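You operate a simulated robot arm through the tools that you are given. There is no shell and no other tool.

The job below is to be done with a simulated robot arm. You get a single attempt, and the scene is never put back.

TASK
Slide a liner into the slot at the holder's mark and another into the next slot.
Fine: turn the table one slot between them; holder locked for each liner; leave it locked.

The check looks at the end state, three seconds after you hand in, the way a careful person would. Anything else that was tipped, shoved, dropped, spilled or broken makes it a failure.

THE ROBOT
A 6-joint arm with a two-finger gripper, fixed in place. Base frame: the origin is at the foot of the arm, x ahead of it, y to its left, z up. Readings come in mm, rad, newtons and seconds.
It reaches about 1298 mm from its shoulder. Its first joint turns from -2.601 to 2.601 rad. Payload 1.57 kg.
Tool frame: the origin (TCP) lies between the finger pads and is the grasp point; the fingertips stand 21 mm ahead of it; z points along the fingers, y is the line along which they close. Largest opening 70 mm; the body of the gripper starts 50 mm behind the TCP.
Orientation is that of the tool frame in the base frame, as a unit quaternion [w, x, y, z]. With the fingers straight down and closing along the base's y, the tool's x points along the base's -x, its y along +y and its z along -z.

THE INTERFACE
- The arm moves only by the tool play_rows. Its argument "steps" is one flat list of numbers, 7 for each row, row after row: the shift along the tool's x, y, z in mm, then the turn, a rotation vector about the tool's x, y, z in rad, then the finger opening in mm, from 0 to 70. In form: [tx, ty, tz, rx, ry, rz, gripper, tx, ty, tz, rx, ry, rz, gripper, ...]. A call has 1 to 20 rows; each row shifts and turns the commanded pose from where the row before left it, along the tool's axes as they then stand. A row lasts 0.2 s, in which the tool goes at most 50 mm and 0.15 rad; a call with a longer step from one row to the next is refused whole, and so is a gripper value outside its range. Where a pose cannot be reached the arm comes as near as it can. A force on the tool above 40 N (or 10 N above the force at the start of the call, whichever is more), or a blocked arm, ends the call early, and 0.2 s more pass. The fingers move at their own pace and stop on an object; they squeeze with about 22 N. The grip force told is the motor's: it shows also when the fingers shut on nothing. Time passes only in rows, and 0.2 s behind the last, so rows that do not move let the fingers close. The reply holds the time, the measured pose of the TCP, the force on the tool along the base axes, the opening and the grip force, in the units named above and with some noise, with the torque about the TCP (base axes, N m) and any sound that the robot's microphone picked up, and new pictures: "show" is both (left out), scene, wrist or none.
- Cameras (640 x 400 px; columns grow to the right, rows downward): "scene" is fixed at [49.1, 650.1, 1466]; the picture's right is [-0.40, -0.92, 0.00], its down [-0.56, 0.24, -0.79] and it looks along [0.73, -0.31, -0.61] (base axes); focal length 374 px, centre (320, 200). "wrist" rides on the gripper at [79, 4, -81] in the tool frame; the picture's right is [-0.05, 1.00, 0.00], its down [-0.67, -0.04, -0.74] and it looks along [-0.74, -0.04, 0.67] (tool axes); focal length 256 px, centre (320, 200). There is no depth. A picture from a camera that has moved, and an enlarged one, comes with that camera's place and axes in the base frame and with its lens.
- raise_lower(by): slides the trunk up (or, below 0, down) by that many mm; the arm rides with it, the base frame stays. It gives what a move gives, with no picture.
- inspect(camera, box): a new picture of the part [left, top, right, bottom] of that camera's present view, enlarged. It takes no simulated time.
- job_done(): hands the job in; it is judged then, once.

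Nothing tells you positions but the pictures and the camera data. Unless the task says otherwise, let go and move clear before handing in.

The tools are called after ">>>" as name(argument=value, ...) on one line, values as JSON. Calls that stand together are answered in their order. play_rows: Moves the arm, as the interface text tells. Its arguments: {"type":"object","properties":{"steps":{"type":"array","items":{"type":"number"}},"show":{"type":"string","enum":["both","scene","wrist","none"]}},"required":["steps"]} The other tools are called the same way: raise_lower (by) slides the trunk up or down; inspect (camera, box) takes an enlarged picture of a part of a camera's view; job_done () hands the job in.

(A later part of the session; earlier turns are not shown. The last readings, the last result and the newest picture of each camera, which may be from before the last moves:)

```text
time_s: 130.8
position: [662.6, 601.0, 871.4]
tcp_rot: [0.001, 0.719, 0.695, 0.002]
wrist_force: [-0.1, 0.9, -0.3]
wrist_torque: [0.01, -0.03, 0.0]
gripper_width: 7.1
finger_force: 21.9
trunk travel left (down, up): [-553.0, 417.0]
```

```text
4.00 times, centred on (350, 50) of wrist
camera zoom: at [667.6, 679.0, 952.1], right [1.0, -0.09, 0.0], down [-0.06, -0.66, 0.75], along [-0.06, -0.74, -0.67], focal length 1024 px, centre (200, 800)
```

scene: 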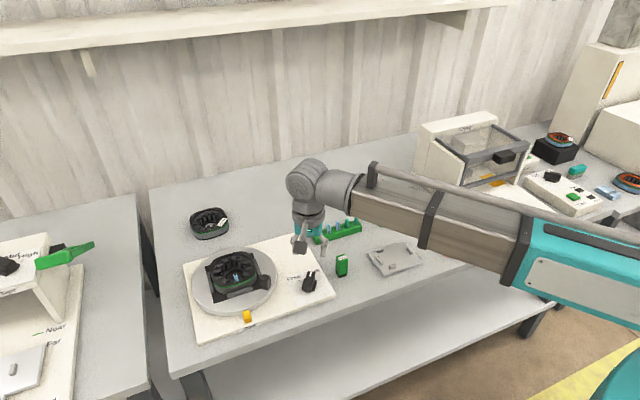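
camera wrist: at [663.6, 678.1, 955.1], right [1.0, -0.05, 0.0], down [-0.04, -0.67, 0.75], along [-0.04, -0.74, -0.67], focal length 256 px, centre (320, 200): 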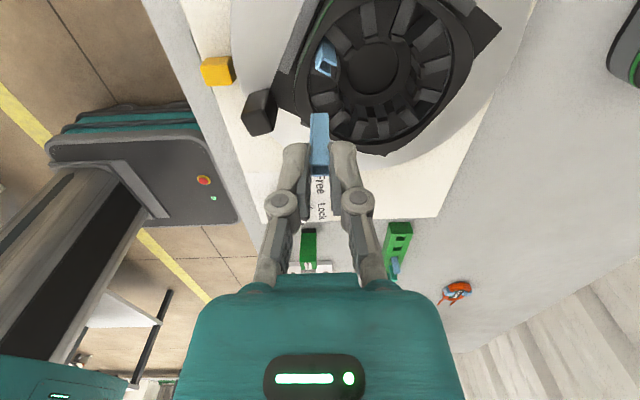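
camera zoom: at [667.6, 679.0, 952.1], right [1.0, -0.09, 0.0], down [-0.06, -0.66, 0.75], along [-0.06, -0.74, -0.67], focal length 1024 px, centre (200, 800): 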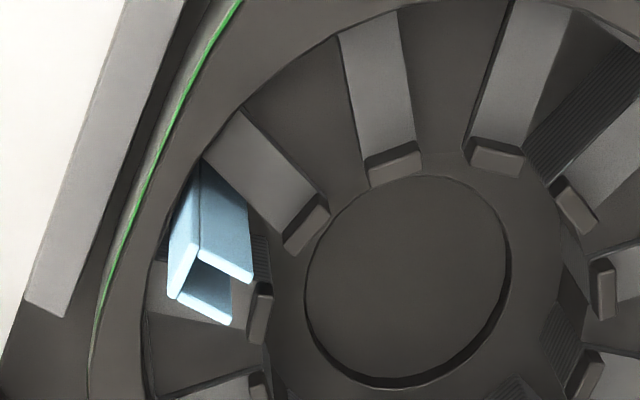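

The table is ~1.5–2° past 30°, which shifts the slot centre slightly. I'll check that the liner itself is still straight in the fingers.

>>> inspect(camera="wrist", box=[270, 90, 398, 190])

>>> inspect(camera="scene", box=[215, 235, 255, 270])

>>> inspect(camera="wrist", box=[290, 60, 346, 100])

```text
4.00 times, centred on (334, 140) of wrist
camera zoom: at [667.6, 679.0, 952.1], right [1.0, -0.09, 0.0], down [-0.06, -0.66, 0.75], along [-0.06, -0.74, -0.67], focal length 1024 px, centre (264, 440)
```

zoom: 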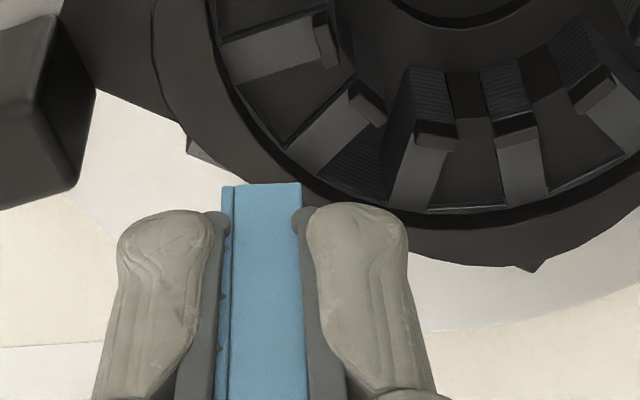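

```text
11.43 times, centred on (235, 252) of scene
camera zoom: at [49.1, 650.1, 1466.0], right [-0.4, -0.92, 0.0], down [-0.56, 0.24, -0.79], along [0.73, -0.31, -0.61], focal length 4268 px, centre (1291, -400)
```

zoom: 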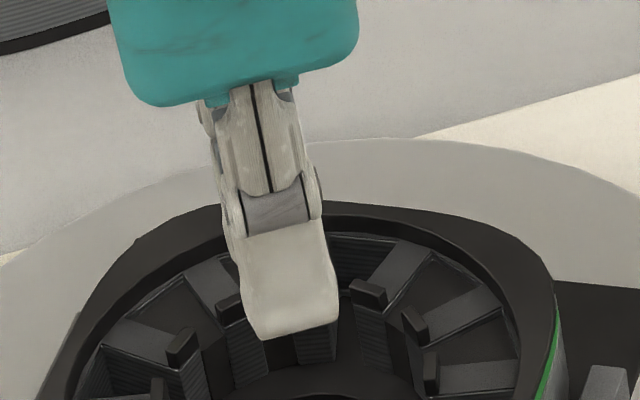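

```text
10.00 times, centred on (318, 80) of wrist
camera zoom: at [667.6, 679.0, 952.1], right [1.0, -0.09, 0.0], down [-0.06, -0.66, 0.75], along [-0.06, -0.74, -0.67], focal length 2560 px, centre (340, 1400)
```

zoom: 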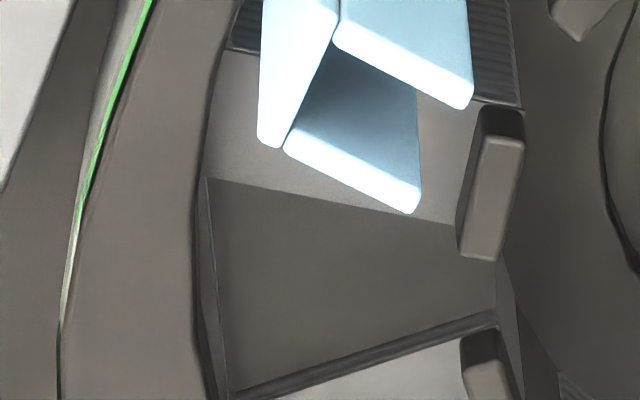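

Re-deriving from the first (successful) insertion: image-based slot centre reads ~3 mm too high in the hand frame, so I moved the wrong way. Target is the same hand position as the first insertion (hand y ≈ 598.4). Shifting there, yaw back to ~90.5°.

>>> play_rows(steps=[-1.7, -0.2, 0, 0, 0, -0.024, 4, 0, 0, 0, 0, 0, 0, 4, 0, 0, 0, 0, 0, 0, 4], show="none")

>>> inspect(camera="wrist", box=[290, 60, 346, 100])

```text
time_s: 131.6
position: [662.4, 598.9, 872.9]
tcp_rot: [0.001, 0.71, 0.704, 0.002]
wrist_force: [-0.9, 0.6, -0.7]
wrist_torque: [0.01, 0.01, -0.02]
gripper_width: 7.1
finger_force: 22.0
trunk travel left (down, up): [-553.0, 417.0]
```

```text
10.00 times, centred on (318, 80) of wrist
camera zoom: at [665.1, 677.4, 952.1], right [1.0, -0.06, 0.0], down [-0.04, -0.67, 0.75], along [-0.04, -0.74, -0.67], focal length 2560 px, centre (340, 1400)
```

zoom: 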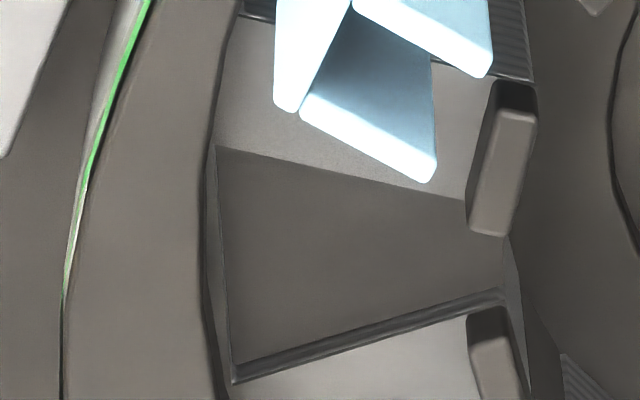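

Hand is exactly where it was for the first insertion. Lowering to just above the tooth plane, then in small steps.

>>> raise_lower(by=-56)

>>> raise_lower(by=-2)

>>> raise_lower(by=-1.5)

>>> inspect(camera="wrist", box=[285, 95, 365, 145])

```text
time_s: 132.6
position: [661.0, 598.4, 816.1]
tcp_rot: [0.001, 0.71, 0.704, 0.001]
wrist_force: [0.4, 0.9, 0.8]
wrist_torque: [0.01, 0.01, 0.0]
gripper_width: 7.1
finger_force: 22.6
trunk travel left (down, up): [-497.0, 473.0]
```

```text
time_s: 133.1
position: [660.7, 598.7, 813.0]
tcp_rot: [0.001, 0.711, 0.704, 0.002]
wrist_force: [-0.8, -1.0, -0.3]
wrist_torque: [-0.02, 0.03, 0.01]
gripper_width: 7.4
finger_force: 21.8
trunk travel left (down, up): [-495.0, 475.0]
```

```text
time_s: 133.6
position: [659.9, 599.6, 812.7]
tcp_rot: [0.001, 0.71, 0.704, 0.001]
wrist_force: [1.1, 0.2, 6.4]
wrist_torque: [0.02, 0.0, -0.02]
gripper_width: 7.3
finger_force: 21.9
trunk travel left (down, up): [-494.0, 476.0]
```

```text
8.00 times, centred on (325, 120) of wrist
camera zoom: at [664.9, 677.2, 893.3], right [1.0, -0.06, 0.0], down [-0.04, -0.67, 0.74], along [-0.04, -0.74, -0.67], focal length 2048 px, centre (280, 840)
```

zoom: 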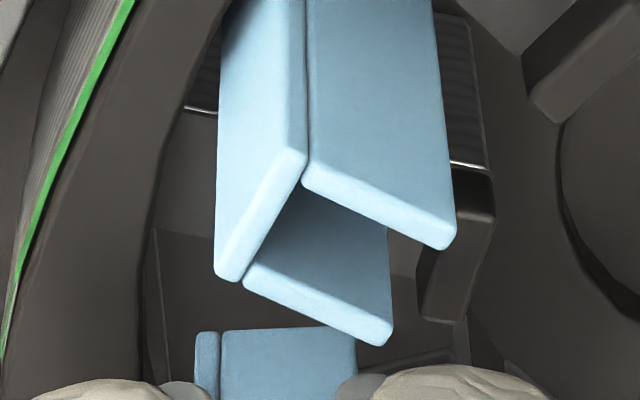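

Blocked at exactly the same plane again, regardless of position. The slot at the mark looks like a flat dark surface near tooth level, so I'll raise and inspect closely whether this slot is actually open.

>>> raise_lower(by=60)

>>> inspect(camera="wrist", box=[300, 60, 348, 90])

>>> inspect(camera="scene", box=[228, 268, 260, 288])

>>> inspect(camera="wrist", box=[290, 0, 418, 80])

>>> inspect(camera="wrist", box=[310, 60, 438, 140])

```text
time_s: 134.6
position: [661.8, 599.6, 872.9]
tcp_rot: [0.002, 0.71, 0.704, 0.001]
wrist_force: [0.1, -0.5, 0.1]
wrist_torque: [0.01, 0.03, 0.02]
gripper_width: 7.2
finger_force: 22.2
trunk travel left (down, up): [-554.0, 416.0]
```

```text
13.33 times, centred on (324, 75) of wrist
camera zoom: at [665.2, 677.5, 952.6], right [1.0, -0.06, 0.0], down [-0.04, -0.67, 0.75], along [-0.04, -0.74, -0.67], focal length 3413 px, centre (267, 1867)
```

zoom: 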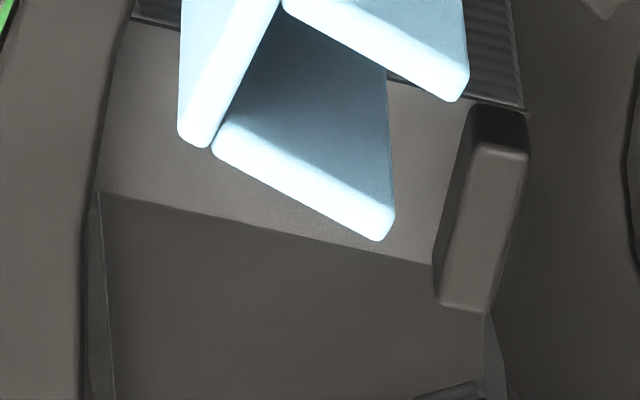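

```text
16.00 times, centred on (244, 278) of scene
camera zoom: at [49.1, 650.1, 1466.0], right [-0.4, -0.92, 0.0], down [-0.56, 0.24, -0.79], along [0.73, -0.31, -0.61], focal length 5976 px, centre (1536, -1048)
```

zoom: 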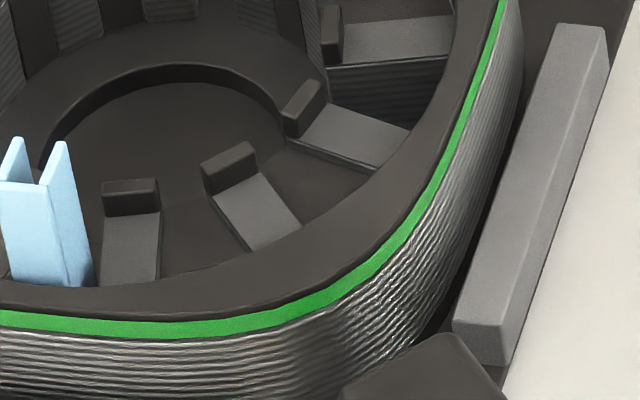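

```text
5.00 times, centred on (354, 40) of wrist
camera zoom: at [665.2, 677.5, 952.6], right [1.0, -0.06, 0.0], down [-0.04, -0.67, 0.75], along [-0.04, -0.74, -0.67], focal length 1280 px, centre (150, 1000)
```

zoom: 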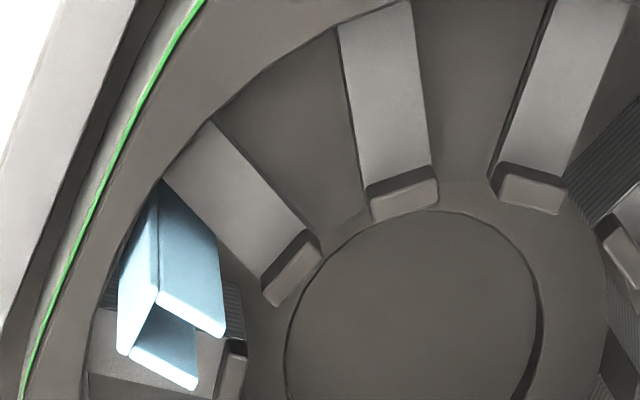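

```text
5.00 times, centred on (374, 100) of wrist
camera zoom: at [665.2, 677.5, 952.6], right [1.0, -0.06, 0.0], down [-0.04, -0.67, 0.75], along [-0.04, -0.74, -0.67], focal length 1280 px, centre (50, 700)
```

zoom: 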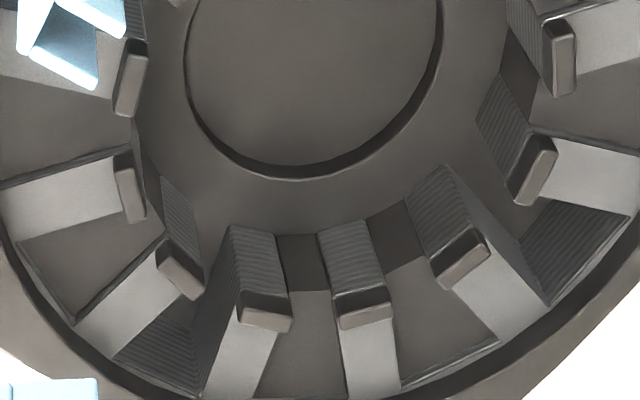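

This explains it: most slots are plugged flush at tooth level; only every third slot (90° apart) is open, showing the striped walls. So "one slot" for liners is 90°, and the next open slot needs another 60° clockwise. I'll put liner 2 back into its rack pocket, then unlock, turn and lock properly.

>>> play_rows(steps=[0, 0, 0, 0, 0, -0.15, 4, 0, 0, 0, 0, 0, -0.15, 4, 0, 0, 0, 0, 0, -0.15, 4, 0, 0, 0, 0, 0, -0.15, 4, 0, 0, 0, 0, 0, -0.15, 4, 0, 0, 0, 0, 0, -0.15, 4, 0, 0, 0, 0, 0, -0.15, 4, 0, 0, 0, 0, 0, -0.15, 4, 0, 0, 0, 0, 0, -0.15, 4, 0, 0, 0, 0, 0, -0.15, 4, 0, 0, 0, 0, 0, -0.15, 4, 0, 0, 0, 0, 0, -0.15, 4, 0, 0, 0, 0, 0, -0.15, 4, 0, 0, 0, 0, 0, -0.15, 4, 0, 0, 0, 0, 0, -0.15, 4, 0, 0, 0, 0, 0, -0.15, 4, 0, 0, 0, 0, 0, -0.15, 4, 0, 0, 0, 0, 0, -0.15, 4, 0, 0, 0, 0, 0, -0.15, 4, 0, 0, 0, 0, 0, -0.15, 4], show="none")

>>> play_rows(steps=[0, 0, 0, 0, 0, -0.15, 4, 40.66, -15.29, 0, 0, 0, 0, 4, 40.66, -15.29, 0, 0, 0, 0, 4, 40.66, -15.29, 0, 0, 0, 0, 4, 40.66, -15.29, 0, 0, 0, 0, 4, 40.66, -15.29, 0, 0, 0, 0, 4, 40.66, -15.29, 0, 0, 0, 0, 4, 40.66, -15.29, 0, 0, 0, 0, 4, 0, 0, 0, 0, 0, 0, 4], show="wrist")

```text
time_s: 138.8
position: [661.2, 598.9, 872.4]
tcp_rot: [0.002, -0.653, 0.757, -0.001]
wrist_force: [-0.1, -0.5, 0.3]
wrist_torque: [0.0, 0.0, 0.0]
gripper_width: 7.2
finger_force: 22.2
trunk travel left (down, up): [-554.0, 416.0]
```

```text
time_s: 140.8
position: [769.2, 315.9, 872.3]
tcp_rot: [0.001, -0.706, 0.708, 0.0]
wrist_force: [0.6, -0.1, -0.3]
wrist_torque: [0.0, 0.03, -0.05]
gripper_width: 7.1
finger_force: 21.9
trunk travel left (down, up): [-554.0, 416.0]
camera wrist: at [764.3, 235.4, 952.7], right [-1.0, 0.05, 0.0], down [0.03, 0.67, 0.74], along [0.04, 0.74, -0.67], focal length 256 px, centre (320, 200)
```

wrist: 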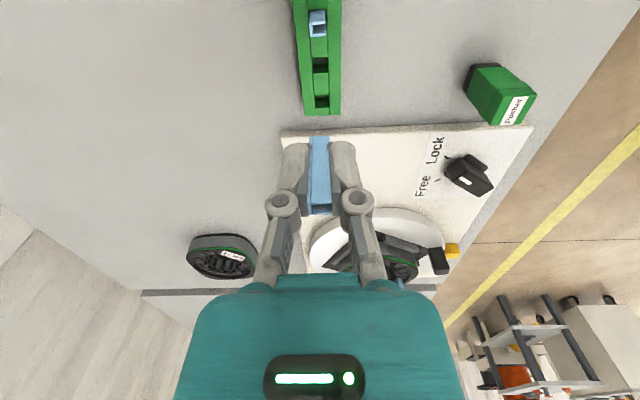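

>>> play_rows(steps=[0.6, 0.8, 0, 0, 0, 0, 4, 0, 0, 0, 0, 0, 0, 4], show="none")

>>> raise_lower(by=-96)

>>> inspect(camera="wrist", box=[270, 90, 370, 155])

```text
time_s: 141.4
position: [767.3, 314.3, 871.2]
tcp_rot: [0.001, -0.707, 0.707, -0.001]
wrist_force: [-0.7, 0.1, -0.2]
wrist_torque: [0.01, 0.01, 0.0]
gripper_width: 7.1
finger_force: 21.7
trunk travel left (down, up): [-554.0, 416.0]
```

```text
time_s: 142.7
position: [768.7, 315.8, 777.4]
tcp_rot: [0.002, -0.706, 0.708, -0.001]
wrist_force: [0.3, -0.1, 0.8]
wrist_torque: [-0.01, 0.04, -0.02]
gripper_width: 7.2
finger_force: 22.1
trunk travel left (down, up): [-458.0, 512.0]
```

```text
6.15 times, centred on (320, 122) of wrist
camera zoom: at [762.8, 234.6, 856.8], right [-1.0, 0.06, 0.0], down [0.03, 0.67, 0.74], along [0.04, 0.74, -0.67], focal length 1575 px, centre (320, 677)
```

zoom: 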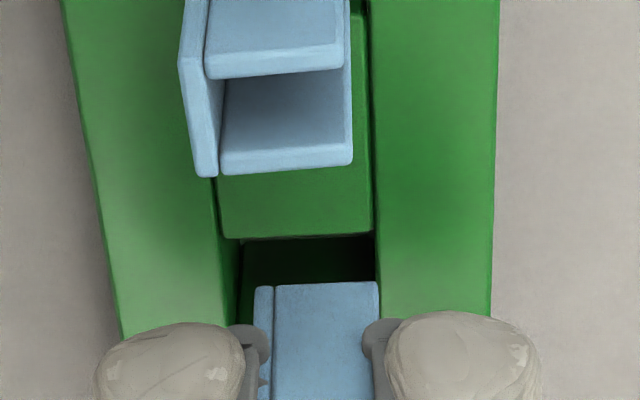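

>>> play_rows(steps=[-0.7, -0.7, 0, 0, 0, 0, 4, 0, 0, 0, 0, 0, 0, 4, 0, 0, 0, 0, 0, 0, 4], show="none")

>>> inspect(camera="wrist", box=[270, 90, 370, 155])

```text
time_s: 143.5
position: [769.3, 315.7, 776.7]
tcp_rot: [0.002, -0.706, 0.708, -0.001]
wrist_force: [0.0, -0.5, 0.0]
wrist_torque: [-0.01, -0.02, 0.01]
gripper_width: 7.2
finger_force: 21.4
trunk travel left (down, up): [-458.0, 512.0]
```

```text
6.15 times, centred on (320, 122) of wrist
camera zoom: at [764.1, 235.4, 856.7], right [-1.0, 0.06, 0.0], down [0.03, 0.67, 0.74], along [0.04, 0.74, -0.67], focal length 1575 px, centre (320, 677)
```

zoom: 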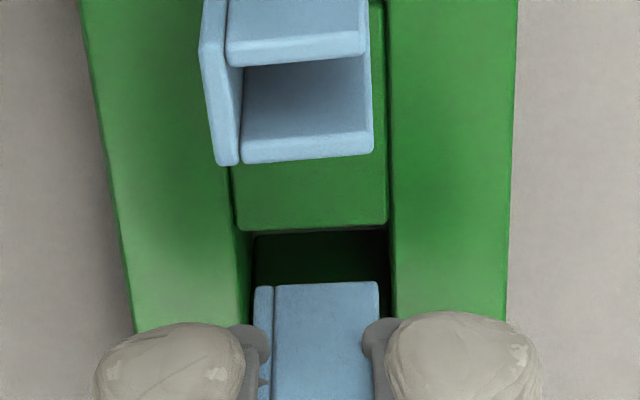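

The liner is now well inside the pocket outline. Lowering into it.

>>> raise_lower(by=-8)

>>> raise_lower(by=-4)

>>> inspect(camera="wrist", box=[270, 90, 370, 155])

```text
time_s: 144.1
position: [769.7, 316.0, 769.0]
tcp_rot: [0.001, -0.707, 0.708, -0.002]
wrist_force: [-0.3, -1.0, -0.1]
wrist_torque: [0.02, -0.01, 0.02]
gripper_width: 7.3
finger_force: 22.1
trunk travel left (down, up): [-450.0, 520.0]
```

```text
time_s: 144.6
position: [770.5, 314.7, 764.4]
tcp_rot: [0.001, -0.706, 0.708, -0.001]
wrist_force: [0.6, -0.5, -0.2]
wrist_torque: [0.02, 0.01, 0.03]
gripper_width: 7.1
finger_force: 22.2
trunk travel left (down, up): [-446.0, 524.0]
```

```text
6.15 times, centred on (320, 122) of wrist
camera zoom: at [764.1, 235.3, 844.7], right [-1.0, 0.06, 0.0], down [0.03, 0.67, 0.74], along [0.04, 0.74, -0.67], focal length 1575 px, centre (320, 677)
```

zoom: 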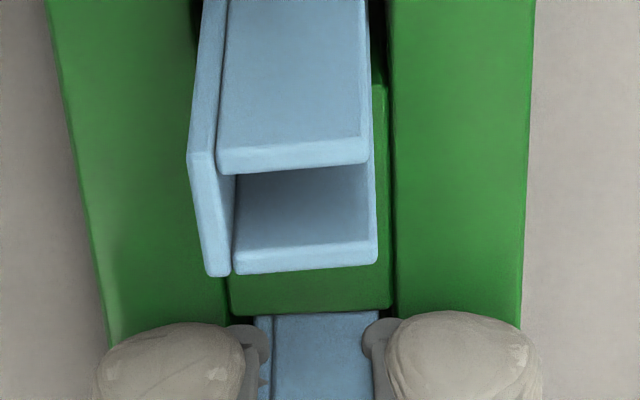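

It's in the pocket with no contact force. Loosening the grip slightly so it slides down guided, then opening.

>>> play_rows(steps=[0, 0, 0, 0, 0, 0, 8.5, 0, 0, 0, 0, 0, 0, 9.5, 0, 0, 0, 0, 0, 0, 10.5, 0, 0, 0, 0, 0, 0, 11.5, 0, 0, 0, 0, 0, 0, 12], show="none")

>>> inspect(camera="wrist", box=[256, 90, 384, 190])

>>> inspect(camera="scene", box=[305, 205, 380, 255])

```text
time_s: 145.8
position: [769.8, 314.9, 764.1]
tcp_rot: [0.002, -0.707, 0.708, -0.001]
wrist_force: [0.5, -0.7, 0.9]
wrist_torque: [-0.01, 0.02, 0.0]
gripper_width: 11.8
finger_force: 0.1
trunk travel left (down, up): [-446.0, 524.0]
```

```text
4.00 times, centred on (320, 140) of wrist
camera zoom: at [764.1, 235.3, 844.7], right [-1.0, 0.06, 0.0], down [0.03, 0.67, 0.74], along [0.04, 0.74, -0.67], focal length 1024 px, centre (320, 440)
```

zoom: 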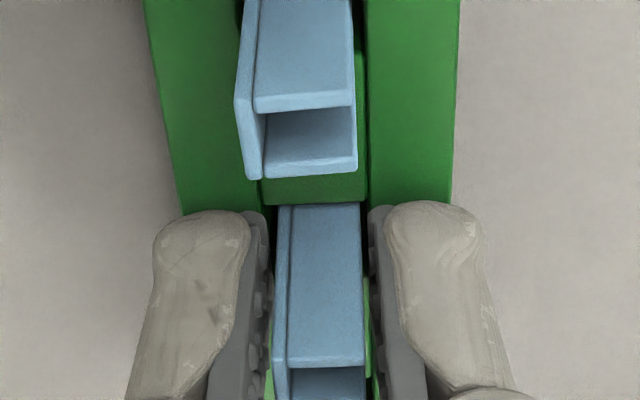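

```text
8.00 times, centred on (342, 230) of scene
camera zoom: at [49.1, 650.1, 1466.0], right [-0.4, -0.92, 0.0], down [-0.56, 0.24, -0.79], along [0.73, -0.31, -0.61], focal length 2988 px, centre (140, -40)
```

zoom: 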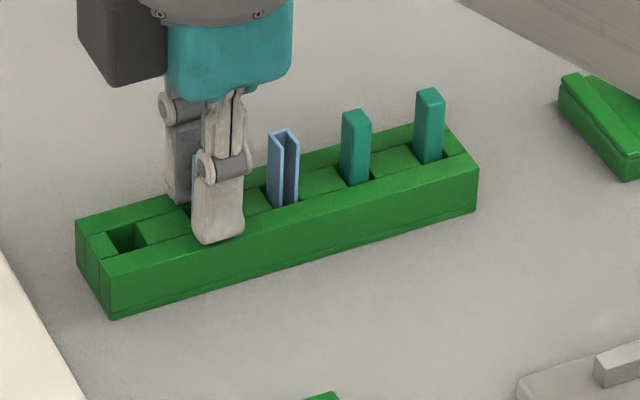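

Liner 2 is back in its pocket at normal height. Opening, rising, and going to the knob to free the table again.

>>> play_rows(steps=[0, 0, 0, 0, 0, 0, 18, 0, 0, 0, 0, 0, 0, 28, 0, 0, 0, 0, 0, 0, 36], show="none")

>>> raise_lower(by=107)

>>> inspect(camera="wrist", box=[270, 0, 370, 65])

>>> inspect(camera="scene", box=[215, 255, 271, 290])

```text
time_s: 146.6
position: [769.9, 315.6, 765.0]
tcp_rot: [0.001, -0.707, 0.707, -0.002]
wrist_force: [0.4, 0.2, -0.2]
wrist_torque: [-0.03, 0.0, -0.02]
gripper_width: 36.1
finger_force: 0.1
trunk travel left (down, up): [-446.0, 524.0]
```

```text
time_s: 148.0
position: [770.0, 315.5, 871.3]
tcp_rot: [0.002, -0.706, 0.708, -0.001]
wrist_force: [-0.6, -0.1, 0.0]
wrist_torque: [-0.01, -0.01, -0.02]
gripper_width: 36.2
finger_force: 0.0
trunk travel left (down, up): [-553.0, 417.0]
```

```text
6.15 times, centred on (320, 32) of wrist
camera zoom: at [764.2, 235.4, 951.7], right [-1.0, 0.06, 0.0], down [0.03, 0.67, 0.74], along [0.04, 0.74, -0.67], focal length 1575 px, centre (320, 1231)
```

zoom: 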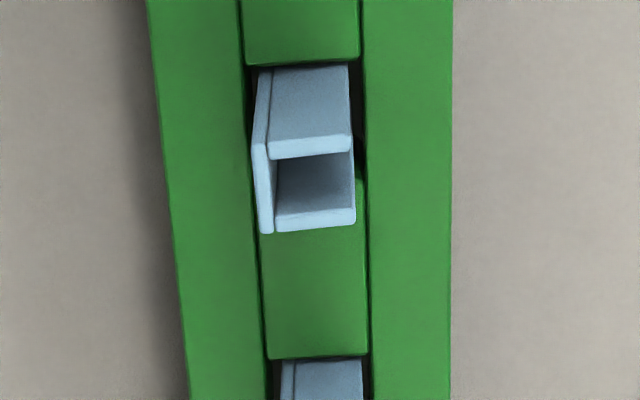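

```text
11.43 times, centred on (243, 272) of scene
camera zoom: at [49.1, 650.1, 1466.0], right [-0.4, -0.92, 0.0], down [-0.56, 0.24, -0.79], along [0.73, -0.31, -0.61], focal length 4268 px, centre (1200, -629)
```

zoom: 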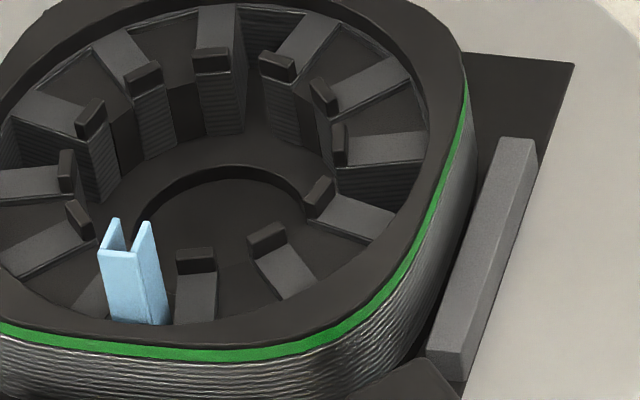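

>>> play_rows(steps=[-23.8, 30.9, 0, 0, 0, 0, 44, -23.8, 30.9, 0, 0, 0, 0, 44, -23.8, 30.9, 0, 0, 0, 0, 44, -23.8, 30.9, 0, 0, 0, 0, 44, -23.8, 30.9, 0, 0, 0, 0, 44, 0, 0, 0, 0, 0, 0.1458, 44, 0, 0, 0, 0, 0, 0.1458, 44, 0, 0, 0, 0, 0, 0.1458, 44, 0, 0, 0, 0, 0, 0.1458, 44, 0, 0, 0, 0, 0, 0.1458, 44, 0, 0, 0, 0, 0, 0.1458, 44, 0, 0, 0, 0, 0, 0.1458, 44, 0, 0, 0, 0, 0, 0.1458, 44, 0, 0, 0, 0, 0, 0.1458, 44, 0, 0, 0, 0, 0, 0.1458, 44, 0, 0, 0, 0, 0, 0.1458, 44, 0, 0, 0, 0, 0, 0.1458, 44, 0, 0, 0, 0, 0, 0.1458, 44, 0, 0, 0, 0, 0, 0.1458, 44, 0, 0, 0, 0, 0, 0.1458, 44], show="wrist")

>>> raise_lower(by=-75)

>>> inspect(camera="wrist", box=[240, 80, 400, 180])

```text
time_s: 152.2
position: [615.1, 435.1, 871.5]
tcp_rot: [0.002, 0.305, 0.952, 0.0]
wrist_force: [-0.4, 0.3, 0.2]
wrist_torque: [-0.01, 0.02, -0.02]
gripper_width: 44.2
finger_force: 0.0
out of reach, approached as far as the arm can: row 5, 8
trunk travel left (down, up): [-553.0, 417.0]
camera wrist: at [551.7, 483.8, 951.5], right [0.62, 0.78, 0.0], down [0.52, -0.42, 0.75], along [0.58, -0.46, -0.67], focal length 256 px, centre (320, 200)
```

wrist: 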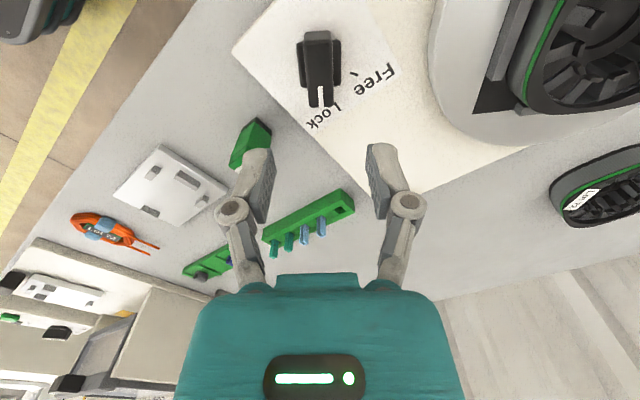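

```text
time_s: 153.3
position: [615.3, 435.8, 796.1]
tcp_rot: [0.002, 0.304, 0.953, 0.0]
wrist_force: [0.4, -0.6, 0.6]
wrist_torque: [-0.01, -0.02, 0.0]
gripper_width: 44.1
finger_force: 0.0
trunk travel left (down, up): [-478.0, 492.0]
```

```text
4.00 times, centred on (320, 130) of wrist
camera zoom: at [551.5, 483.6, 876.5], right [0.62, 0.78, 0.0], down [0.52, -0.41, 0.75], along [0.59, -0.46, -0.67], focal length 1024 px, centre (320, 480)
```

zoom: 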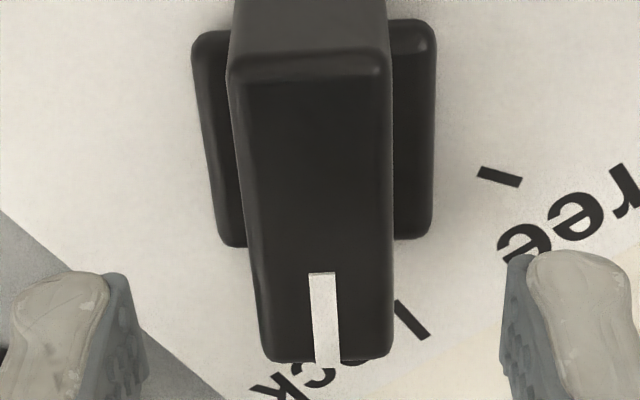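

>>> play_rows(steps=[0.4, -0.3, 0, 0, 0, 0, 44, 0, 0, 0, 0, 0, 0, 44], show="none")

>>> raise_lower(by=-23)

>>> play_rows(steps=[0, 0, 0, 0, 0, 0, 28, 0, 0, 0, 0, 0, 0, 20, 0, 0, 0, 0, 0, 0, 14, 0, 0, 0, 0, 0, 0, 14], show="none")

>>> play_rows(steps=[0, 0, 0, 0, 0, -0.08, 14, 0, 0, 0, 0, 0, -0.08, 14, 0, 0, 0, 0, 0, -0.08, 14], show="none")

```text
time_s: 153.9
position: [614.3, 435.2, 795.9]
tcp_rot: [0.002, 0.304, 0.953, 0.001]
wrist_force: [-0.1, -0.5, 0.7]
wrist_torque: [-0.02, -0.02, -0.03]
gripper_width: 44.0
finger_force: 0.0
trunk travel left (down, up): [-478.0, 492.0]
```

```text
time_s: 154.6
position: [613.6, 435.7, 773.6]
tcp_rot: [0.002, 0.303, 0.953, 0.0]
wrist_force: [0.0, -0.2, -0.4]
wrist_torque: [-0.02, 0.0, 0.01]
gripper_width: 43.9
finger_force: 0.1
trunk travel left (down, up): [-455.0, 515.0]
```

```text
time_s: 155.6
position: [613.9, 435.2, 774.4]
tcp_rot: [0.002, 0.303, 0.953, 0.001]
wrist_force: [1.6, 2.2, 2.0]
wrist_torque: [0.09, -0.01, 0.15]
gripper_width: 19.9
finger_force: 31.7
trunk travel left (down, up): [-455.0, 515.0]
```

```text
time_s: 156.4
position: [614.3, 435.4, 772.9]
tcp_rot: [0.002, 0.187, 0.982, 0.0]
wrist_force: [6.3, 3.4, 5.6]
wrist_torque: [0.28, 0.63, 0.0]
gripper_width: 20.1
finger_force: 31.5
trunk travel left (down, up): [-455.0, 515.0]
```

>>> play_rows(steps=[-0.3, 0.3, 0, 0, 0, -0.08, 14, 0, 0, 0, 0, 0, -0.08, 14, 0, 0, 0, 0, 0, -0.08, 14, 0, 0, 0, 0, 0, -0.08, 14], show="none")

>>> play_rows(steps=[0, 0, 0, 0, 0, -0.08, 14, 0, 0, 0, 0, 0, -0.08, 14, 0, 0, 0, 0, 0, -0.08, 14], show="none")

```text
time_s: 157.4
position: [615.3, 435.7, 773.6]
tcp_rot: [0.001, 0.027, 1.0, 0.0]
wrist_force: [-6.1, -5.0, -5.3]
wrist_torque: [-0.15, -0.75, -0.01]
gripper_width: 20.0
finger_force: 32.0
trunk travel left (down, up): [-455.0, 515.0]
```

```text
time_s: 158.2
position: [615.1, 435.5, 773.5]
tcp_rot: [0.001, -0.091, 0.996, -0.001]
wrist_force: [-8.9, -10.8, -9.6]
wrist_torque: [0.0, -0.21, -0.01]
gripper_width: 19.9
finger_force: 32.1
trunk travel left (down, up): [-455.0, 515.0]
```

>>> play_rows(steps=[0.6, -0.7, 0, 0, 0, -0.08, 14, 0, -0.15, 0, 0, 0, -0.08, 14, 0, -0.15, 0, 0, 0, -0.08, 14], show="none")

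>>> play_rows(steps=[0.1, -0.2, 0, 0, 0, -0.08, 14, 0.1, -0.2, 0, 0, 0, -0.08, 14, 0, 0, 0, 0, 0, -0.035, 14, 0, 0, 0, 0, 0, 0, 14], show="none")

```text
time_s: 159.0
position: [614.5, 434.3, 772.4]
tcp_rot: [0.001, -0.21, 0.978, -0.001]
wrist_force: [-12.7, -0.6, -8.0]
wrist_torque: [-0.06, 0.35, 0.0]
gripper_width: 20.0
finger_force: 31.6
trunk travel left (down, up): [-455.0, 515.0]
```

```text
time_s: 160.0
position: [614.6, 434.7, 774.2]
tcp_rot: [0.002, -0.304, 0.953, -0.001]
wrist_force: [-3.9, 6.0, 0.4]
wrist_torque: [-0.22, 0.61, -0.26]
gripper_width: 20.0
finger_force: 31.6
trunk travel left (down, up): [-455.0, 515.0]
```

Knob is at Free. Releasing and moving to the handle (now near 194°).

>>> play_rows(steps=[0, 0, 0, 0, 0, 0, 26, 0, 0, 0, 0, 0, 0, 40, 0, 0, 0, 0, 0, 0, 44, 0, 0, 0, 0, 0, 0, 44], show="none")

>>> raise_lower(by=75)

>>> play_rows(steps=[-20.3, 29.4, 0, 0, 0, 0, 44, -20.3, 29.4, 0, 0, 0, 0, 44, -20.3, 29.4, 0, 0, 0, 0, 44, -20.3, 29.4, 0, 0, 0, 0, 44, 0, 0, 0, 0, 0, 0.1245, 44, 0, 0, 0, 0, 0, 0.1245, 44, 0, 0, 0, 0, 0, 0.1245, 44, 0, 0, 0, 0, 0, 0, 44], show="wrist")

>>> inspect(camera="wrist", box=[240, 60, 400, 160])

>>> inspect(camera="scene", box=[290, 258, 346, 293])

```text
time_s: 161.0
position: [614.6, 434.4, 773.9]
tcp_rot: [0.001, -0.303, 0.953, 0.0]
wrist_force: [0.2, -0.5, 0.2]
wrist_torque: [0.0, 0.01, 0.0]
gripper_width: 43.9
finger_force: 0.0
trunk travel left (down, up): [-455.0, 515.0]
```

```text
time_s: 162.1
position: [615.0, 434.9, 848.8]
tcp_rot: [0.001, -0.303, 0.953, -0.001]
wrist_force: [-0.4, -0.1, 0.2]
wrist_torque: [-0.03, -0.02, -0.01]
gripper_width: 43.9
finger_force: 0.1
trunk travel left (down, up): [-530.0, 440.0]
```

```text
time_s: 163.9
position: [611.4, 575.7, 847.5]
tcp_rot: [0.001, -0.121, 0.993, -0.001]
wrist_force: [-0.2, 0.6, -0.2]
wrist_torque: [0.01, -0.02, -0.01]
gripper_width: 44.0
finger_force: 0.0
trunk travel left (down, up): [-530.0, 440.0]
camera wrist: at [532.9, 559.8, 928.5], right [-0.19, 0.98, 0.0], down [0.65, 0.13, 0.75], along [0.73, 0.14, -0.67], focal length 256 px, centre (320, 200)
```

wrist: 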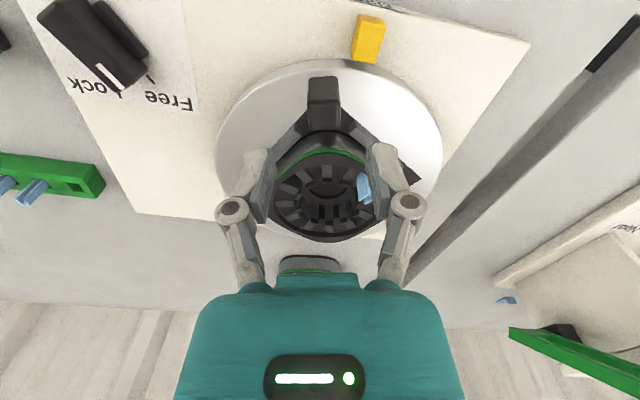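

```text
4.00 times, centred on (320, 110) of wrist
camera zoom: at [532.9, 559.8, 928.5], right [-0.19, 0.98, 0.0], down [0.65, 0.13, 0.75], along [0.73, 0.14, -0.67], focal length 1024 px, centre (320, 560)
```

zoom: 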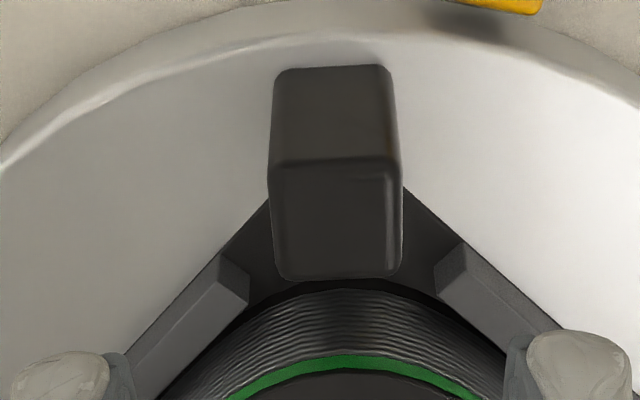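

```text
11.43 times, centred on (318, 276) of scene
camera zoom: at [49.1, 650.1, 1466.0], right [-0.4, -0.92, 0.0], down [-0.56, 0.24, -0.79], along [0.73, -0.31, -0.61], focal length 4268 px, centre (343, -663)
```

zoom: 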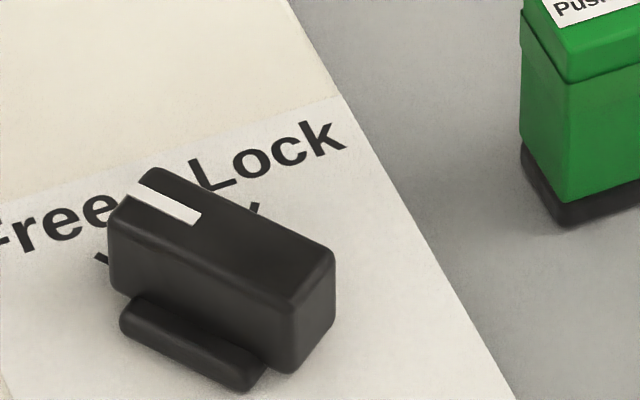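

>>> play_rows(steps=[0.3, 2.4, 0, 0, 0, 0, 44, 0, 0, 0, 0, 0, 0, 44], show="none")

>>> raise_lower(by=-61)

>>> inspect(camera="wrist", box=[240, 90, 400, 190])

```text
time_s: 164.5
position: [610.5, 578.2, 847.6]
tcp_rot: [0.001, -0.121, 0.993, 0.0]
wrist_force: [-1.2, 0.0, 0.4]
wrist_torque: [-0.01, 0.01, -0.02]
gripper_width: 44.1
finger_force: 0.0
trunk travel left (down, up): [-530.0, 440.0]
```

```text
time_s: 165.5
position: [611.2, 579.0, 787.2]
tcp_rot: [0.001, -0.121, 0.993, 0.0]
wrist_force: [-0.7, -0.1, -0.4]
wrist_torque: [-0.02, 0.01, 0.02]
gripper_width: 44.3
finger_force: 0.0
trunk travel left (down, up): [-469.0, 501.0]
```

```text
4.00 times, centred on (320, 140) of wrist
camera zoom: at [532.1, 562.4, 867.5], right [-0.19, 0.98, 0.0], down [0.65, 0.13, 0.75], along [0.73, 0.14, -0.67], focal length 1024 px, centre (320, 440)
```

zoom: 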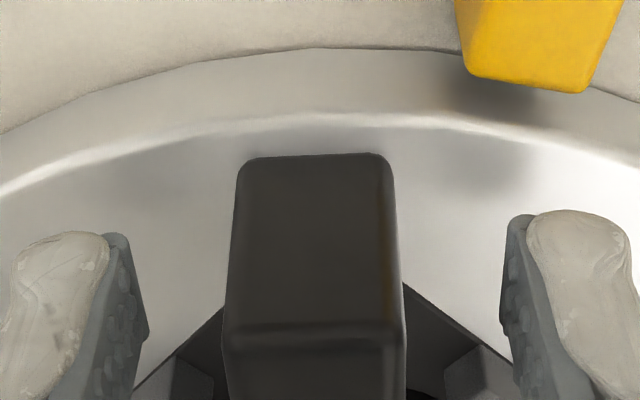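

Handle is between the fingers. Gripping and continuing clockwise in monitored chunks.

>>> play_rows(steps=[0, 0, 0, 0, 0, 0, 28, 0, 0, 0, 0, 0, 0, 20, 0, 0, 0, 0, 0, 0, 14, 0, 0, 0, 0, 0, 0, 14], show="none")

>>> play_rows(steps=[-0.03, 2.44, 0, 0, 0, 0.0262, 14, -0.03, 2.44, 0, 0, 0, 0.0262, 14, -0.03, 2.44, 0, 0, 0, 0.0262, 14, -0.03, 2.44, 0, 0, 0, 0.0262, 14], show="none")

```text
time_s: 166.5
position: [611.9, 578.8, 786.7]
tcp_rot: [0.001, -0.12, 0.993, 0.0]
wrist_force: [0.0, -1.4, 0.5]
wrist_torque: [-0.06, 0.03, -0.16]
gripper_width: 19.8
finger_force: 32.2
trunk travel left (down, up): [-469.0, 501.0]
```

```text
time_s: 167.5
position: [609.3, 588.1, 787.4]
tcp_rot: [0.002, -0.069, 0.998, -0.001]
wrist_force: [-4.1, -3.0, -1.8]
wrist_torque: [0.09, -0.35, -0.18]
gripper_width: 19.8
finger_force: 31.9
trunk travel left (down, up): [-469.0, 501.0]
```

>>> play_rows(steps=[0.2, 2.44, 0, 0, 0, 0.0262, 14, 0, 2.44, 0, 0, 0, 0.0262, 14, 0, 2.44, 0, 0, 0, 0.0262, 14, 0, 2.44, 0, 0, 0, 0.0262, 14, 0, 2.44, 0, 0, 0, 0.0262, 14], show="none")

>>> inspect(camera="scene", box=[190, 240, 290, 330])

```text
time_s: 168.7
position: [608.5, 600.6, 787.4]
tcp_rot: [0.001, -0.004, 1.0, 0.001]
wrist_force: [10.8, -1.3, 5.5]
wrist_torque: [-0.15, 0.04, -0.09]
gripper_width: 19.9
finger_force: 32.0
trunk travel left (down, up): [-469.0, 501.0]
```

```text
4.44 times, centred on (240, 285) of scene
camera zoom: at [49.1, 650.1, 1466.0], right [-0.4, -0.92, 0.0], down [-0.56, 0.24, -0.79], along [0.73, -0.31, -0.61], focal length 1660 px, centre (676, -178)
```

zoom: 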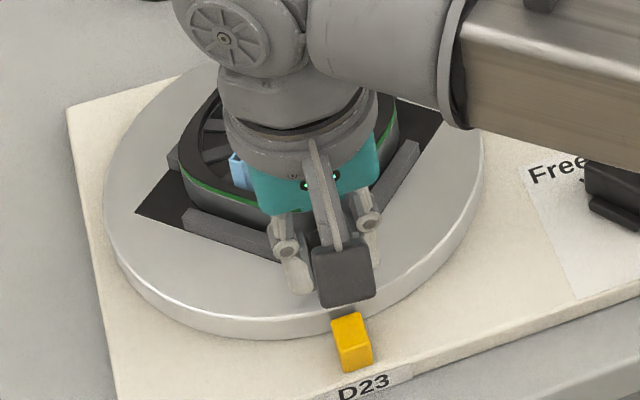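

>>> play_rows(steps=[-0.8, 2.44, 0, 0, 0, 0.0262, 14, -0.1, 2.44, 0, 0, 0, 0.0262, 14, -0.1, 2.44, 0, 0, 0, 0.0262, 14, -0.1, 2.44, 0, 0, 0, 0.0262, 14, -0.1, 2.44, 0, 0, 0, 0.0262, 14], show="none")

>>> play_rows(steps=[-0.1, 2.44, 0, 0, 0, 0.0262, 14, -0.1, 2.44, 0, 0, 0, 0.0262, 14, -0.1, 2.44, 0, 0, 0, 0.0262, 14, -0.1, 2.44, 0, 0, 0, 0.0262, 14], show="none")

```text
time_s: 169.9
position: [609.0, 612.1, 788.9]
tcp_rot: [0.001, 0.062, 0.998, -0.001]
wrist_force: [-1.1, -3.6, -1.5]
wrist_torque: [-0.12, -0.03, -0.24]
gripper_width: 19.8
finger_force: 31.6
trunk travel left (down, up): [-469.0, 501.0]
```

```text
time_s: 170.9
position: [610.3, 620.5, 786.6]
tcp_rot: [0.001, 0.114, 0.994, 0.0]
wrist_force: [0.6, -1.9, 0.7]
wrist_torque: [0.19, 0.95, -0.15]
gripper_width: 20.2
finger_force: 31.4
trunk travel left (down, up): [-469.0, 501.0]
```

>>> play_rows(steps=[-0.1, 2.44, 0, 0, 0, 0.0262, 14, -0.1, 2.44, 0, 0, 0, 0.0262, 14, -0.1, 2.44, 0, 0, 0, 0.0262, 14, -0.1, 2.44, 0, 0, 0, 0.0262, 14, -0.1, 2.44, 0, 0, 0, 0.0262, 14], show="none")

>>> play_rows(steps=[-0.1, 2.44, 0, 0, 0, 0.0262, 14, -0.1, 2.44, 0, 0, 0, 0.0262, 14, -0.1, 2.44, 0, 0, 0, 0.0262, 14, -0.1, 2.44, 0, 0, 0, 0.0262, 14, -0.1, 2.44, 0, 0, 0, 0.0262, 14], show="none")

>>> inspect(camera="scene", box=[190, 240, 290, 330])

```text
time_s: 172.1
position: [615.2, 633.1, 787.4]
tcp_rot: [0.0, 0.18, 0.984, 0.0]
wrist_force: [-8.9, -5.2, -5.8]
wrist_torque: [-0.28, -0.17, -0.66]
gripper_width: 20.0
finger_force: 32.1
trunk travel left (down, up): [-469.0, 501.0]
```

```text
time_s: 173.3
position: [620.5, 644.6, 786.8]
tcp_rot: [0.001, 0.243, 0.97, 0.0]
wrist_force: [-9.9, -3.2, -4.3]
wrist_torque: [0.21, 0.84, -0.53]
gripper_width: 20.1
finger_force: 32.3
trunk travel left (down, up): [-469.0, 501.0]
```

```text
4.44 times, centred on (240, 285) of scene
camera zoom: at [49.1, 650.1, 1466.0], right [-0.4, -0.92, 0.0], down [-0.56, 0.24, -0.79], along [0.73, -0.31, -0.61], focal length 1660 px, centre (676, -178)
```

zoom: 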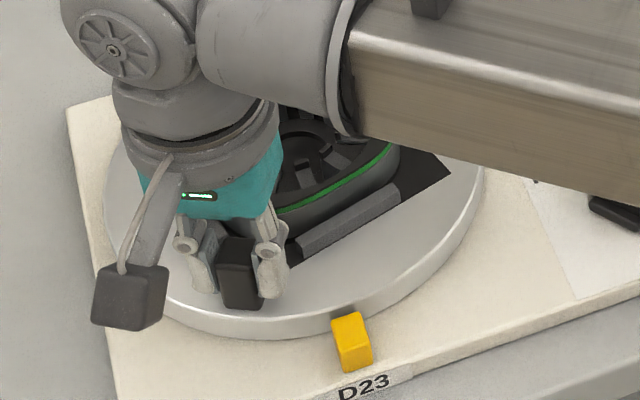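

>>> play_rows(steps=[0.5, 2.44, 0, 0, 0, 0.0262, 14, 0, 2.44, 0, 0, 0, 0.0262, 14, 0, 2.44, 0, 0, 0, 0.0262, 14, 0, 2.44, 0, 0, 0, 0.0262, 14, 0, 2.44, 0, 0, 0, 0.0262, 14], show="none")

>>> play_rows(steps=[0, 2.44, 0, 0, 0, 0.0262, 14, 0, 2.44, 0, 0, 0, 0.0262, 14, 0, 2.44, 0, 0, 0, 0.0262, 14, 0, 2.44, 0, 0, 0, 0.0262, 14], show="wrist")

```text
time_s: 174.5
position: [626.6, 654.8, 788.3]
tcp_rot: [0.001, 0.305, 0.952, 0.001]
wrist_force: [-12.6, 1.3, -3.5]
wrist_torque: [-0.05, 0.25, -0.49]
gripper_width: 20.0
finger_force: 32.0
trunk travel left (down, up): [-469.0, 501.0]
```

```text
time_s: 175.5
position: [632.6, 661.9, 788.0]
tcp_rot: [0.001, 0.356, 0.935, 0.0]
wrist_force: [-8.5, 1.9, -1.9]
wrist_torque: [-0.02, 0.12, -0.38]
gripper_width: 20.1
finger_force: 31.9
trunk travel left (down, up): [-469.0, 501.0]
camera wrist: at [575.0, 716.4, 867.6], right [0.7, 0.71, 0.0], down [0.47, -0.47, 0.75], along [0.53, -0.52, -0.66], focal length 256 px, centre (320, 200)
```

wrist: 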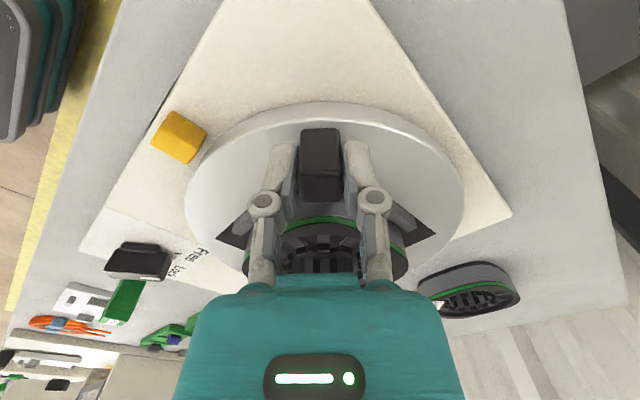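

>>> play_rows(steps=[0.2, 2.44, 0, 0, 0, 0.0262, 14, 0, 2.44, 0, 0, 0, 0.0262, 14, 0, 0.5, 0, 0, 0, 0.0055, 14, 0, 0, 0, 0, 0, 0, 14], show="none")

>>> inspect(camera="wrist", box=[240, 90, 400, 190])

```text
time_s: 176.5
position: [635.4, 664.7, 787.0]
tcp_rot: [0.002, 0.382, 0.924, 0.0]
wrist_force: [-2.2, 0.1, 0.2]
wrist_torque: [0.08, 0.19, -0.22]
gripper_width: 19.9
finger_force: 32.4
trunk travel left (down, up): [-469.0, 501.0]
```

```text
4.00 times, centred on (320, 140) of wrist
camera zoom: at [581.4, 722.7, 867.6], right [0.74, 0.67, 0.0], down [0.44, -0.49, 0.75], along [0.5, -0.55, -0.66], focal length 1024 px, centre (320, 440)
```

zoom: 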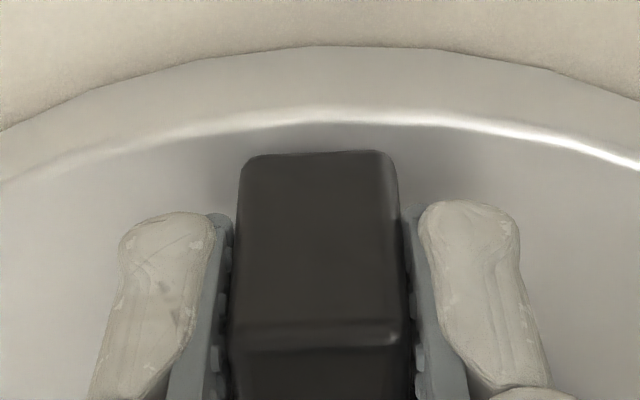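

Table is at ~90°. Releasing the handle and taking a view from the same pose as the original slot measurement.

>>> play_rows(steps=[0, 0, 0, 0, 0, 0, 24, 0, 0, 0, 0, 0, 0, 34, 0, 0, 0, 0, 0, 0, 44, 0, 0, 0, 0, 0, 0, 44], show="none")

>>> raise_lower(by=84)

>>> play_rows(steps=[0, 0, 0, 0, 0, -0.131, 60, 0, 0, 0, 0, 0, -0.131, 60, 0, 0, 0, 0, 0, -0.131, 60, 0, 0, 0, 0, 0, -0.131, 60, 0, 0, 0, 0, 0, -0.131, 60, 0, 0, 0, 0, 0, -0.131, 60, -23.3, -33, 0, 0, 0, 0, 60, -23.3, -33, 0, 0, 0, 0, 60, 0, 0, 0, 0, 0, 0, 60], show="wrist")

>>> inspect(camera="wrist", box=[220, 20, 420, 145])

>>> inspect(camera="wrist", box=[260, 60, 380, 135])

>>> inspect(camera="scene", box=[200, 240, 290, 300])

```text
time_s: 177.5
position: [636.5, 664.8, 786.6]
tcp_rot: [0.001, 0.382, 0.924, 0.001]
wrist_force: [0.5, 0.2, 0.6]
wrist_torque: [-0.02, 0.0, -0.02]
gripper_width: 44.0
finger_force: 0.0
trunk travel left (down, up): [-469.0, 501.0]
```

```text
time_s: 178.7
position: [636.7, 665.6, 871.0]
tcp_rot: [0.001, 0.382, 0.924, 0.0]
wrist_force: [0.4, -0.1, -0.5]
wrist_torque: [-0.02, 0.01, 0.02]
gripper_width: 44.1
finger_force: 0.0
trunk travel left (down, up): [-553.0, 417.0]
```

```text
time_s: 180.7
position: [681.4, 598.0, 873.0]
tcp_rot: [0.001, -0.002, 1.0, 0.0]
wrist_force: [0.0, -0.1, -0.2]
wrist_torque: [0.03, -0.01, -0.01]
gripper_width: 60.0
finger_force: 0.0
trunk travel left (down, up): [-553.0, 417.0]
camera wrist: at [601.5, 601.4, 951.5], right [0.05, 1.0, 0.0], down [0.66, -0.03, 0.75], along [0.75, -0.04, -0.67], focal length 256 px, centre (320, 200)
```

wrist: 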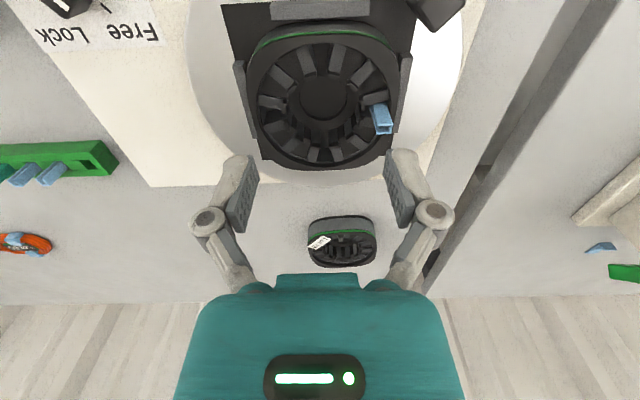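

```text
3.20 times, centred on (320, 82) of wrist
camera zoom: at [601.5, 601.4, 951.5], right [0.05, 1.0, 0.0], down [0.66, -0.03, 0.75], along [0.75, -0.04, -0.67], focal length 819 px, centre (320, 576)
```

zoom: 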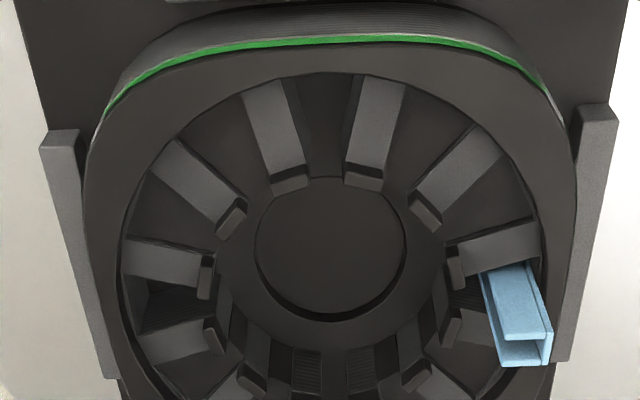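

```text
5.33 times, centred on (320, 98) of wrist
camera zoom: at [601.5, 601.4, 951.5], right [0.05, 1.0, 0.0], down [0.66, -0.03, 0.75], along [0.75, -0.04, -0.67], focal length 1365 px, centre (320, 747)
```

zoom: 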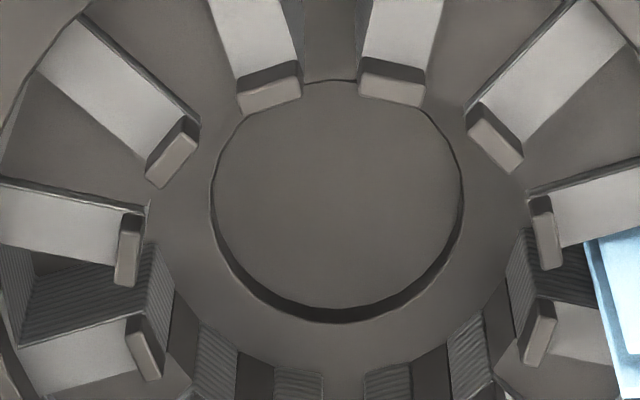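

```text
6.67 times, centred on (245, 270) of scene
camera zoom: at [49.1, 650.1, 1466.0], right [-0.4, -0.92, 0.0], down [-0.56, 0.24, -0.79], along [0.73, -0.31, -0.61], focal length 2490 px, centre (820, -267)
```

zoom: 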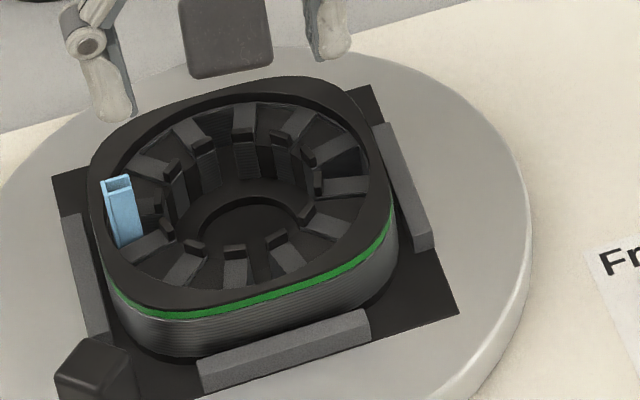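

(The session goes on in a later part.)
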